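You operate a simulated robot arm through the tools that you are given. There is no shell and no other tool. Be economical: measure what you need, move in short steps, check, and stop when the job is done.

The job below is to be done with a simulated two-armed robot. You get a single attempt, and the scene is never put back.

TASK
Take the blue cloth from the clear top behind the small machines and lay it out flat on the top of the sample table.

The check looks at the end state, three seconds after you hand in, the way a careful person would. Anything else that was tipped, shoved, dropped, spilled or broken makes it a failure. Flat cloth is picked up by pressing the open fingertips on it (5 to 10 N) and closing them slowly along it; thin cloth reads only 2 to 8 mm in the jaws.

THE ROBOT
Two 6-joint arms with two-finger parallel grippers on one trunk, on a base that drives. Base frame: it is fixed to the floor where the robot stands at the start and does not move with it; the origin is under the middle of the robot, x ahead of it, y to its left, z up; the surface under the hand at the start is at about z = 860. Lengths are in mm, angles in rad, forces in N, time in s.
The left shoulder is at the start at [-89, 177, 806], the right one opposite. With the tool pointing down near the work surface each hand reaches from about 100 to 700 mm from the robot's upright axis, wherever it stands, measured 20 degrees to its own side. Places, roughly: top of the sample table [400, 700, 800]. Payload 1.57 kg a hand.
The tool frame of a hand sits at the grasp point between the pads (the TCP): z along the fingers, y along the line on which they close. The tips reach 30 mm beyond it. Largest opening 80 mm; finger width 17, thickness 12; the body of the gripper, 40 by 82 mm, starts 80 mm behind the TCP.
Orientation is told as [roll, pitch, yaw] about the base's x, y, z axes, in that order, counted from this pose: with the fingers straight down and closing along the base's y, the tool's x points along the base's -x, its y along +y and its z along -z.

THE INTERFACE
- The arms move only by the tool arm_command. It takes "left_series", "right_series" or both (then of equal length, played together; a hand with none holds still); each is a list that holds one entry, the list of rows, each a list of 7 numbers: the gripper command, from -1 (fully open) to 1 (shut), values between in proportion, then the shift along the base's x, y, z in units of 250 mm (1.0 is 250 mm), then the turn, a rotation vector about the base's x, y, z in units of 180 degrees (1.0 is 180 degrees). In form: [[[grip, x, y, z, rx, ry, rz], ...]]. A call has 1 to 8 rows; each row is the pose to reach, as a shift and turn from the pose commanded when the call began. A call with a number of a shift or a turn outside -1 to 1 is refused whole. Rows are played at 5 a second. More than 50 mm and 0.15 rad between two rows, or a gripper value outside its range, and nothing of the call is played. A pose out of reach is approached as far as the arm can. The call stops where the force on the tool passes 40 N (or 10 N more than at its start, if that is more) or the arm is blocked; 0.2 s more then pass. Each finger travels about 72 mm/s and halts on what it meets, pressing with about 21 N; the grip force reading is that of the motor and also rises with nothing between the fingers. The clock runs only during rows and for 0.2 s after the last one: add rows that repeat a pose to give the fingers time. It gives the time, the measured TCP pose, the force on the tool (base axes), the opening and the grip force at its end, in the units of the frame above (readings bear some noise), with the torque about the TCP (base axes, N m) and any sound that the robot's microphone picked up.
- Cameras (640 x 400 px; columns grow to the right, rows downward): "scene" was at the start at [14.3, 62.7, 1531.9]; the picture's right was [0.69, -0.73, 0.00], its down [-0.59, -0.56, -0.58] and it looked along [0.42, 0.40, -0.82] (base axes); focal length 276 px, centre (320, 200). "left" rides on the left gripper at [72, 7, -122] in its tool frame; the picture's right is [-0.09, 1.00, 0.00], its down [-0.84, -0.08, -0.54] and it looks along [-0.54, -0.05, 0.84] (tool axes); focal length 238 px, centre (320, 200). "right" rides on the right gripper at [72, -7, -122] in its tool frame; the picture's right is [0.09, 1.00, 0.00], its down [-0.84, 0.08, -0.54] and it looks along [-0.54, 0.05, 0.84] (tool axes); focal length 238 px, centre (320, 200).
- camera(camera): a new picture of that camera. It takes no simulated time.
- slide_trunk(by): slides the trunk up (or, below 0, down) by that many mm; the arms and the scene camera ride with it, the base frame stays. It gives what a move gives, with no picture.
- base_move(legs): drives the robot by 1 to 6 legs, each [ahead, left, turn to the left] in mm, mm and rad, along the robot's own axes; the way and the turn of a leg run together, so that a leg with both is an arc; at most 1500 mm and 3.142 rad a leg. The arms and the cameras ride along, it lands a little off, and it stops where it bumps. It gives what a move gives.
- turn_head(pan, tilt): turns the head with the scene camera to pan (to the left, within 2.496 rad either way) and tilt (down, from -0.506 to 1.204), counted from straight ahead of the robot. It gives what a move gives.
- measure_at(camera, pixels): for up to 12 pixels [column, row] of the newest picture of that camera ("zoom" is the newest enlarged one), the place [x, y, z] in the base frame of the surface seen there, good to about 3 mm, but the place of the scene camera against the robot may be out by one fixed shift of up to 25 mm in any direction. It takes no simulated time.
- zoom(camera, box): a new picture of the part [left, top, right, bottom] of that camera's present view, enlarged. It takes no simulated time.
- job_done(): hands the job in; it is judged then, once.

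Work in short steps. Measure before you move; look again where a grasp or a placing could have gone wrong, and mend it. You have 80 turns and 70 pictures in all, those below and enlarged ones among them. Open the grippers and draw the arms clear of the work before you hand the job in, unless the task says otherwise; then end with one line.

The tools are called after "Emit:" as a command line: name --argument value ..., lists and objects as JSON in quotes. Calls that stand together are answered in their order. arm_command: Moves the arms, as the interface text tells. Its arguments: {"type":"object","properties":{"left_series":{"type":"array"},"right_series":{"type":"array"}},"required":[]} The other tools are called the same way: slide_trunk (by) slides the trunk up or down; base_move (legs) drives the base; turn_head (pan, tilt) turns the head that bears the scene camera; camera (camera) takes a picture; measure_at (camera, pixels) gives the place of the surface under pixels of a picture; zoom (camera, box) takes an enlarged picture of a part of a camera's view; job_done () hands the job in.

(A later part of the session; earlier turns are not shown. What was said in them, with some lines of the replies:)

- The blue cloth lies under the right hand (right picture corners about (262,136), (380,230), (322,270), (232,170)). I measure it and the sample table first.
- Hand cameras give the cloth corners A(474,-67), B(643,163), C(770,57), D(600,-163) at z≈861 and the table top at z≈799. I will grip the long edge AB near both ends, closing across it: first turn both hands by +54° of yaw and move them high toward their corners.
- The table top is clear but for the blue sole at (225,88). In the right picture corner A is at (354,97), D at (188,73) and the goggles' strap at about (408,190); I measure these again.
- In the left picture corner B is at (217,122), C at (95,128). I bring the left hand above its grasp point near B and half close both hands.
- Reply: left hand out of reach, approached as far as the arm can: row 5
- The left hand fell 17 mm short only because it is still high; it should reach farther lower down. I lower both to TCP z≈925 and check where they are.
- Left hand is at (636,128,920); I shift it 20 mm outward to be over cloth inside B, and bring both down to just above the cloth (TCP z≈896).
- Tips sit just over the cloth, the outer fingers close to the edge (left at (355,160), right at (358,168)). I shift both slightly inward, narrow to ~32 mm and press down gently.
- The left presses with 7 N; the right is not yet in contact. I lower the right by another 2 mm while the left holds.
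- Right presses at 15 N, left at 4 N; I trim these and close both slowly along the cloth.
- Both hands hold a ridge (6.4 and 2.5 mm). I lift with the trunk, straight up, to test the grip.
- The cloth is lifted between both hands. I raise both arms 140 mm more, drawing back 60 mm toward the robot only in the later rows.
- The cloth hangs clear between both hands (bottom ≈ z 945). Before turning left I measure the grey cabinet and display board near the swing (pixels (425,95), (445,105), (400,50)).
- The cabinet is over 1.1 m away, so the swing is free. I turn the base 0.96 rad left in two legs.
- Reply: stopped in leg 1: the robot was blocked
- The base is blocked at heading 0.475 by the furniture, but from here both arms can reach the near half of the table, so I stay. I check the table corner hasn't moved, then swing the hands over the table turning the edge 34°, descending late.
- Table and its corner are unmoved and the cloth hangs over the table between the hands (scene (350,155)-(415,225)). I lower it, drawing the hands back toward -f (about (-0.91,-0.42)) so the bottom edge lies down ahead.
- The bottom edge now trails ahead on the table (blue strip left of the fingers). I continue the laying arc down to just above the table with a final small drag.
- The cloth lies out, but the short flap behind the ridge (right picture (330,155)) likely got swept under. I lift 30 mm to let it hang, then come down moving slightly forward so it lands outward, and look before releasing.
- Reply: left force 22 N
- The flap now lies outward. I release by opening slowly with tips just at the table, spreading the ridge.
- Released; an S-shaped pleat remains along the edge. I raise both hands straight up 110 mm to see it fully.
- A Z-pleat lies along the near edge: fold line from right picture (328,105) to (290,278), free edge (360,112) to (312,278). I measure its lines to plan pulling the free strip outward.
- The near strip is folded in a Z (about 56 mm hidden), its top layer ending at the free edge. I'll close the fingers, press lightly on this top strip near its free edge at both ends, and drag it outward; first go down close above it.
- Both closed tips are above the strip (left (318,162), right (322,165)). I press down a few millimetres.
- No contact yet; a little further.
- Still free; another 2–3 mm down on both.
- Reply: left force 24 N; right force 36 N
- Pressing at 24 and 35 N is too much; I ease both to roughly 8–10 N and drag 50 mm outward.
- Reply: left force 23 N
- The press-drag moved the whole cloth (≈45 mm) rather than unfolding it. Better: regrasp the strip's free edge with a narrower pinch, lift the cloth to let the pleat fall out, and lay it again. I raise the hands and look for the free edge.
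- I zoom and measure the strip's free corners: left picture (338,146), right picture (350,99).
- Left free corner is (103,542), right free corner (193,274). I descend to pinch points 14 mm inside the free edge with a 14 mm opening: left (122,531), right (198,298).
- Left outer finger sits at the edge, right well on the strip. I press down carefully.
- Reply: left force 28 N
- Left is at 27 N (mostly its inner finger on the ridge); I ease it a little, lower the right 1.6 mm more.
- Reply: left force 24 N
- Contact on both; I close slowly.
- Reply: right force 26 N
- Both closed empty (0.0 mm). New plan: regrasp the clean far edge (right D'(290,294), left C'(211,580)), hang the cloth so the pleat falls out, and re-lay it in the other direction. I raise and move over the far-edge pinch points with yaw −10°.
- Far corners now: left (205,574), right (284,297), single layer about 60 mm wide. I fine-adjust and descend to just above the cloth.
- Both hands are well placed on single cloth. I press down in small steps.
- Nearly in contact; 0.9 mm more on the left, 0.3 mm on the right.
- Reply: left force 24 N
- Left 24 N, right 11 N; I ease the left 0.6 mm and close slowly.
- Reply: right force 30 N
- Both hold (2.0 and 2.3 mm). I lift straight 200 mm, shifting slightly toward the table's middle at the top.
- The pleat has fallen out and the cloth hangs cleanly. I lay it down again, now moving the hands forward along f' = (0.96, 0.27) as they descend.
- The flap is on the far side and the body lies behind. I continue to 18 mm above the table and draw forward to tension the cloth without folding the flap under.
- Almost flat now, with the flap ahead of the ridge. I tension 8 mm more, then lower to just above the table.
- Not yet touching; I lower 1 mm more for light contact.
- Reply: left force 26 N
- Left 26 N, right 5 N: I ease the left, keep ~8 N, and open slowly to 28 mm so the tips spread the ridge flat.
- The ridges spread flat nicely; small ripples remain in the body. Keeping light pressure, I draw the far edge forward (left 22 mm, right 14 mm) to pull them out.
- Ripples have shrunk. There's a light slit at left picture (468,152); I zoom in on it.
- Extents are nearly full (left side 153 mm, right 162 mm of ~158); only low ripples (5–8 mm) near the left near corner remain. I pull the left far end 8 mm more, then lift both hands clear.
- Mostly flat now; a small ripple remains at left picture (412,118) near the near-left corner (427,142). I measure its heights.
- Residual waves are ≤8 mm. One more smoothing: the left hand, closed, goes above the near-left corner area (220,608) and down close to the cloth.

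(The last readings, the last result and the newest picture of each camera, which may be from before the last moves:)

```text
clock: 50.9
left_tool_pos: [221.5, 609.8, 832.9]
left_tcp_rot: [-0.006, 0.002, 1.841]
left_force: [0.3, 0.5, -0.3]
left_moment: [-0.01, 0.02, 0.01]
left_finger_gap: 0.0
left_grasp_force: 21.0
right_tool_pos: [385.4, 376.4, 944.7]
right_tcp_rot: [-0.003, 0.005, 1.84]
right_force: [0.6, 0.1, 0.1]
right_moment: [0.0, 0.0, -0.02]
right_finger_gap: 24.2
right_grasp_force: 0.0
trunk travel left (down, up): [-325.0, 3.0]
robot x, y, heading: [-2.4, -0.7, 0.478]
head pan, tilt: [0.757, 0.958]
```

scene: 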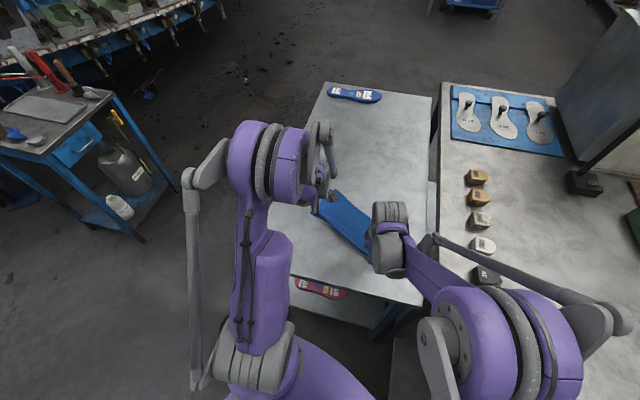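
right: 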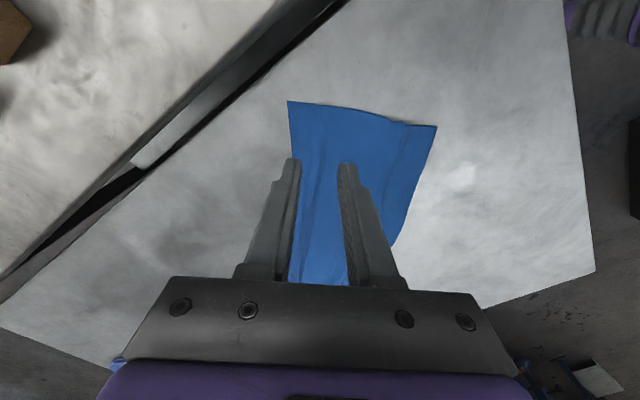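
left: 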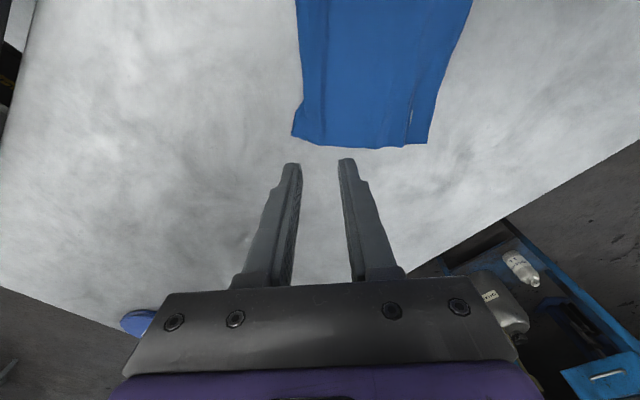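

Close above; I press about 1.7 mm down, drag 12 mm outward and lift again.

Emit:
arm_command --left_series '[[[1, 0, 0, -0.007, 0, 0, 0], [1, -0.012, 0, -0.007, 0, 0, 0], [1, -0.024, 0.002, -0.007, 0, 0, 0], [1, -0.036, 0.005, -0.007, 0, 0, 0], [1, -0.049, 0.008, -0.007, 0, 0, 0], [1, -0.049, 0.008, 0.06, 0, 0, 0], [1, -0.049, 0.008, 0.2, 0, 0, 0], [1, -0.049, 0.008, 0.36, 0, 0, 0]]]'

Emit:
camera --camera "left"

```text
clock: 52.7
left_tool_pos: [208.8, 611.0, 922.7]
left_tcp_rot: [-0.003, 0.004, 1.842]
left_force: [0.1, -0.4, -0.4]
left_moment: [0.02, -0.01, 0.01]
left_finger_gap: 0.0
left_grasp_force: 20.7
right_tool_pos: [384.8, 375.7, 945.3]
right_tcp_rot: [-0.004, 0.004, 1.839]
right_force: [-0.1, 0.2, 0.6]
right_moment: [-0.01, 0.02, 0.0]
right_finger_gap: 23.7
right_grasp_force: 0.0
trunk travel left (down, up): [-325.0, 3.0]
robot x, y, heading: [-1.2, -2.0, 0.473]
head pan, tilt: [0.757, 0.958]
```

```text
8 pictures are left
```

left: 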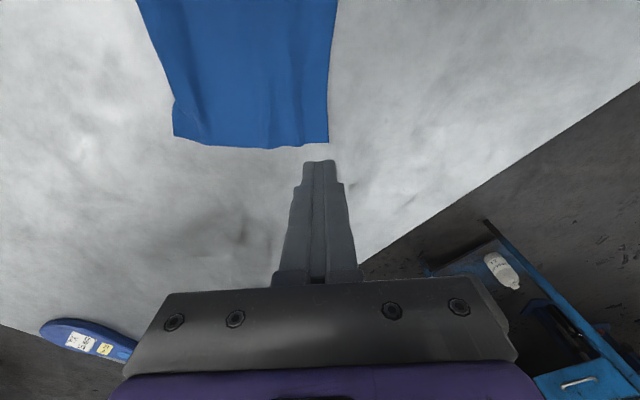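

The ripple and slit are gone; the cloth lies flat. I open the hands and draw both arms up and away.

Emit:
arm_command --left_series '[[[0, 0, 0, 0.16, 0, 0, 0], [-0.5, 0, 0, 0.34, 0, 0, 0], [-1, 0, 0, 0.52, 0, 0, 0], [-1, -0.12, 0, 0.66, 0, 0, 0], [-1, -0.28, 0, 0.7, 0, 0, 0], [-1, -0.44, 0, 0.7, 0, 0, 0], [-1, -0.6, 0, 0.7, 0, 0, 0]]]' --right_series '[[[0.4, 0, 0, 0.16, 0, 0, 0], [0.2, 0, 0, 0.34, 0, 0, 0], [0, 0, 0, 0.52, 0, 0, 0], [-0.5, 0, -0.16, 0.6, 0, 0, 0], [-1, 0, -0.34, 0.6, 0, 0, 0], [-1, 0, -0.52, 0.6, 0, 0, 0], [-1, 0, -0.7, 0.6, 0, 0, 0]]]'

Emit:
camera --camera "scene"

```text
clock: 54.3
left_tool_pos: [55.2, 615.9, 1097.8]
left_tcp_rot: [-0.002, 0.003, 1.841]
left_force: [0.1, 1.1, -0.9]
left_moment: [-0.02, 0.01, -0.01]
left_finger_gap: 79.8
left_grasp_force: 0.1
right_tool_pos: [383.6, 204.1, 1096.7]
right_tcp_rot: [-0.006, 0.003, 1.841]
right_force: [-0.3, 0.2, 0.0]
right_moment: [-0.01, -0.01, -0.01]
right_finger_gap: 80.0
right_grasp_force: 0.2
trunk travel left (down, up): [-325.0, 3.0]
robot x, y, heading: [-2.2, 2.7, 0.475]
head pan, tilt: [0.757, 0.958]
```

```text
7 pictures are left
```

scene: 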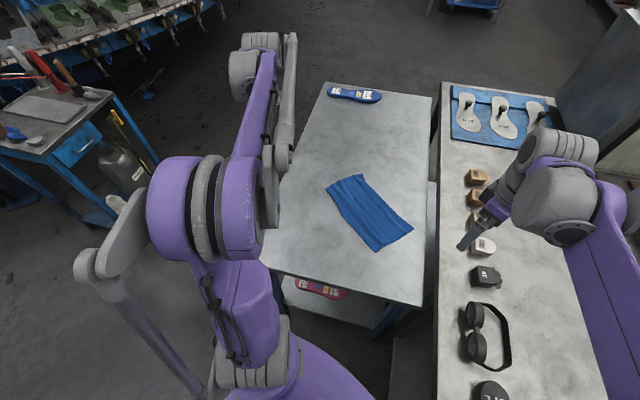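

Both arms are clear and the cloth lies on the table. I zoom in to check flatness.

Emit:
zoom --camera "scene" --box '[310, 160, 430, 260]'

Emit:
measure_at --camera "scene" --pixels '[[327, 186], [361, 175], [412, 229], [376, 250], [340, 181], [350, 178], [345, 195], [365, 210], [375, 220], [390, 240], [360, 190], [395, 215]]'

```text
4.00 times, centred on (370, 210) of scene
```

zoom: 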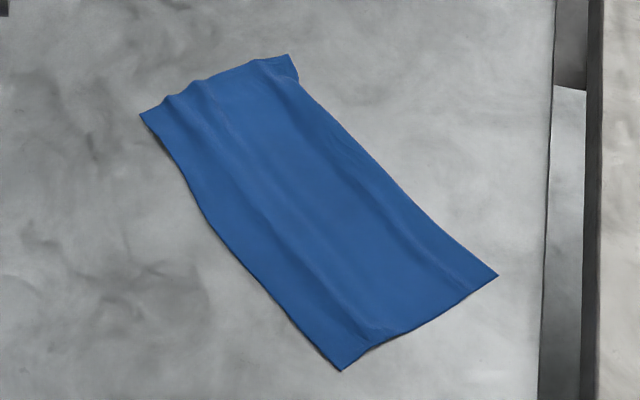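

```text
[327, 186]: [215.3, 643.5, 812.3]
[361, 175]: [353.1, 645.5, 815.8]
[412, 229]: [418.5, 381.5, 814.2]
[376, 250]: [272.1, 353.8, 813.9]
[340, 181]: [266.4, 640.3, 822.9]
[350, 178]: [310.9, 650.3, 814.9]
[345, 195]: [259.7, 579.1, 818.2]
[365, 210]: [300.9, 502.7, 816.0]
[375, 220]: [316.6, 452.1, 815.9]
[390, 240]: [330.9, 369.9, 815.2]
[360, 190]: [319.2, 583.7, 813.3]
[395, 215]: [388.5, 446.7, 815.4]
```

Cloth is essentially flat, with a ~10 mm wave left at the left end (width there 138 of 158 mm). I smooth once more: left hand closed back over the near-left corner.

Emit:
arm_command --left_series '[[[1, 0.167, 0, -0.1, 0, 0, 0], [1, 0.334, 0, -0.2, 0, 0, 0], [1, 0.5, 0.004, -0.3, 0, 0, 0], [1, 0.668, 0.008, -0.4, 0, 0, 0], [1, 0.668, 0.008, -0.55, 0, 0, 0], [1, 0.668, 0.008, -0.72, 0, 0, 0], [1, 0.668, 0.008, -0.88, 0, 0, 0], [1, 0.668, 0.008, -1.0, 0, 0, 0]]]'

```text
clock: 56.1
left_tool_pos: [225.7, 613.3, 846.8]
left_tcp_rot: [-0.003, 0.004, 1.842]
left_force: [0.7, -0.4, 0.1]
left_moment: [0.02, -0.03, 0.0]
left_finger_gap: 0.1
left_grasp_force: 21.2
right_tool_pos: [383.8, 203.1, 1096.9]
right_tcp_rot: [-0.004, 0.003, 1.842]
right_force: [-0.1, 0.3, -0.2]
right_moment: [0.02, 0.0, -0.02]
right_finger_gap: 79.9
right_grasp_force: 0.2
trunk travel left (down, up): [-325.0, 3.0]
robot x, y, heading: [-0.8, -1.4, 0.479]
head pan, tilt: [0.757, 0.958]
```

I press down ~16 mm to light contact and drag 11 mm outward, then lift.

Emit:
arm_command --left_series '[[[1, 0, 0, -0.05, 0, 0, 0], [1, 0, 0, -0.065, 0, 0, 0], [1, -0.015, -0.003, -0.065, 0, 0, 0], [1, -0.03, -0.006, -0.065, 0, 0, 0], [1, -0.044, -0.008, -0.065, 0, 0, 0], [1, -0.044, -0.008, 0.05, 0, 0, 0], [1, -0.044, -0.008, 0.2, 0, 0, 0], [1, 0.1, 0.03, 0.2, 0, 0, 0]]]'

```text
clock: 57.9
left_tool_pos: [249.9, 619.1, 897.2]
left_tcp_rot: [-0.004, 0.003, 1.84]
left_force: [0.5, 0.9, 0.4]
left_moment: [0.02, 0.01, 0.04]
left_finger_gap: 0.0
left_grasp_force: 20.9
right_tool_pos: [382.8, 203.9, 1097.7]
right_tcp_rot: [-0.003, 0.003, 1.838]
right_force: [0.4, 0.4, 1.2]
right_moment: [0.02, 0.03, 0.01]
right_finger_gap: 79.8
right_grasp_force: 0.1
trunk travel left (down, up): [-325.0, 3.0]
robot x, y, heading: [1.6, -3.8, 0.481]
head pan, tilt: [0.757, 0.958]
```

Now the far-left corner: move to (330,622), press and drag 10 mm forward, lift.

Emit:
arm_command --left_series '[[[1, 0.16, 0.006, 0, 0, 0, 0], [1, 0.32, 0.012, -0.06, 0, 0, 0], [1, 0.32, 0.012, -0.2, 0, 0, 0], [1, 0.32, 0.012, -0.264, 0, 0, 0], [1, 0.34, 0.018, -0.264, 0, 0, 0], [1, 0.36, 0.023, -0.264, 0, 0, 0], [1, 0.36, 0.023, -0.15, 0, 0, 0], [1, 0.36, 0.023, 0, 0, 0, 0]]]'

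Emit:
camera --camera "left"

```text
clock: 59.7
left_tool_pos: [341.0, 625.5, 898.8]
left_tcp_rot: [-0.003, 0.005, 1.841]
left_force: [0.9, -0.7, -0.2]
left_moment: [-0.01, 0.0, -0.02]
left_finger_gap: 0.0
left_grasp_force: 21.2
right_tool_pos: [382.8, 203.3, 1097.2]
right_tcp_rot: [-0.003, 0.003, 1.841]
right_force: [-0.3, -0.3, 0.3]
right_moment: [0.01, -0.01, -0.02]
right_finger_gap: 80.0
right_grasp_force: 0.1
trunk travel left (down, up): [-325.0, 3.0]
robot x, y, heading: [-0.4, -1.4, 0.476]
head pan, tilt: [0.757, 0.958]
```

```text
5 pictures are left
```

left: 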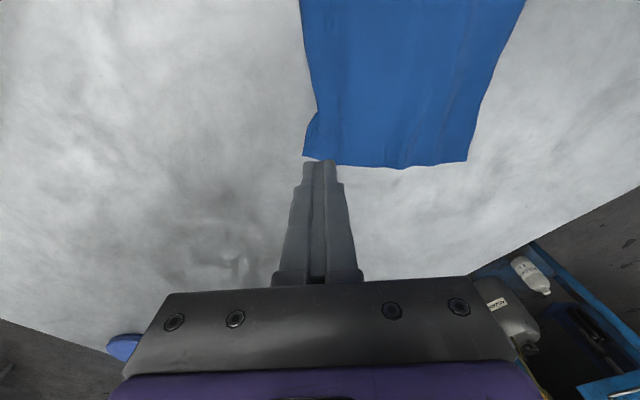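

The left end is now nearly smooth. I retract the left arm up and away, open.

Emit:
arm_command --left_series '[[[0.5, 0, 0, 0.16, 0, 0, 0], [0, 0, 0, 0.34, 0, 0, 0], [-0.5, -0.1, 0, 0.5, 0, 0, 0], [-1, -0.25, 0, 0.6, 0, 0, 0], [-1, -0.42, 0, 0.7, 0, 0, 0], [-1, -0.6, 0, 0.75, 0, 0, 0], [-1, -0.78, 0, 0.75, 0, 0, 0], [-1, -0.96, 0, 0.75, 0, 0, 0]]]'

Emit:
zoom --camera "scene" --box '[310, 160, 430, 260]'

Emit:
camera --camera "scene"

```text
clock: 61.5
left_tool_pos: [99.8, 627.2, 1085.6]
left_tcp_rot: [-0.003, 0.004, 1.84]
left_force: [0.3, -1.0, -1.2]
left_moment: [0.02, -0.01, -0.02]
left_finger_gap: 80.0
left_grasp_force: 0.1
right_tool_pos: [382.5, 203.3, 1096.4]
right_tcp_rot: [-0.005, 0.002, 1.839]
right_force: [-0.4, 0.0, -0.2]
right_moment: [-0.01, 0.0, -0.02]
right_finger_gap: 80.0
right_grasp_force: 0.1
trunk travel left (down, up): [-325.0, 3.0]
robot x, y, heading: [-1.1, -0.3, 0.475]
head pan, tilt: [0.757, 0.958]
```

```text
4.00 times, centred on (370, 210) of scene
```

zoom: 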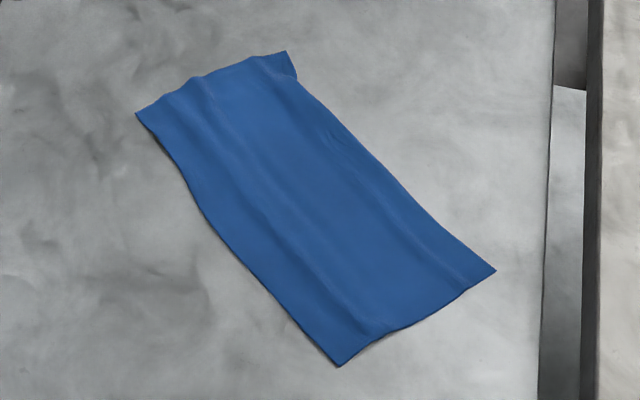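

```text
3 pictures are left
```

scene: 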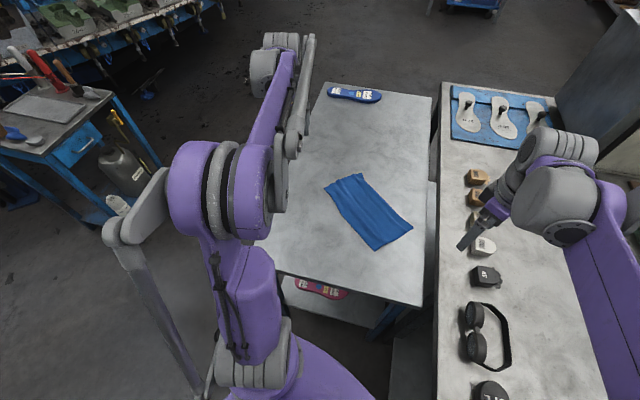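

The cloth is spread out to nearly its full size, with no folds and only faint ripples. It lies well inside the table top, everything else looks to be where it was, and both hands are open and clear. I hand in.

Emit:
job_done

```text
The job is handed in.
```

I moved the blue cloth to the sample table and laid it out flat, unfolded and near its full size; a few ripples of up to about 10 mm may remain at its left end.
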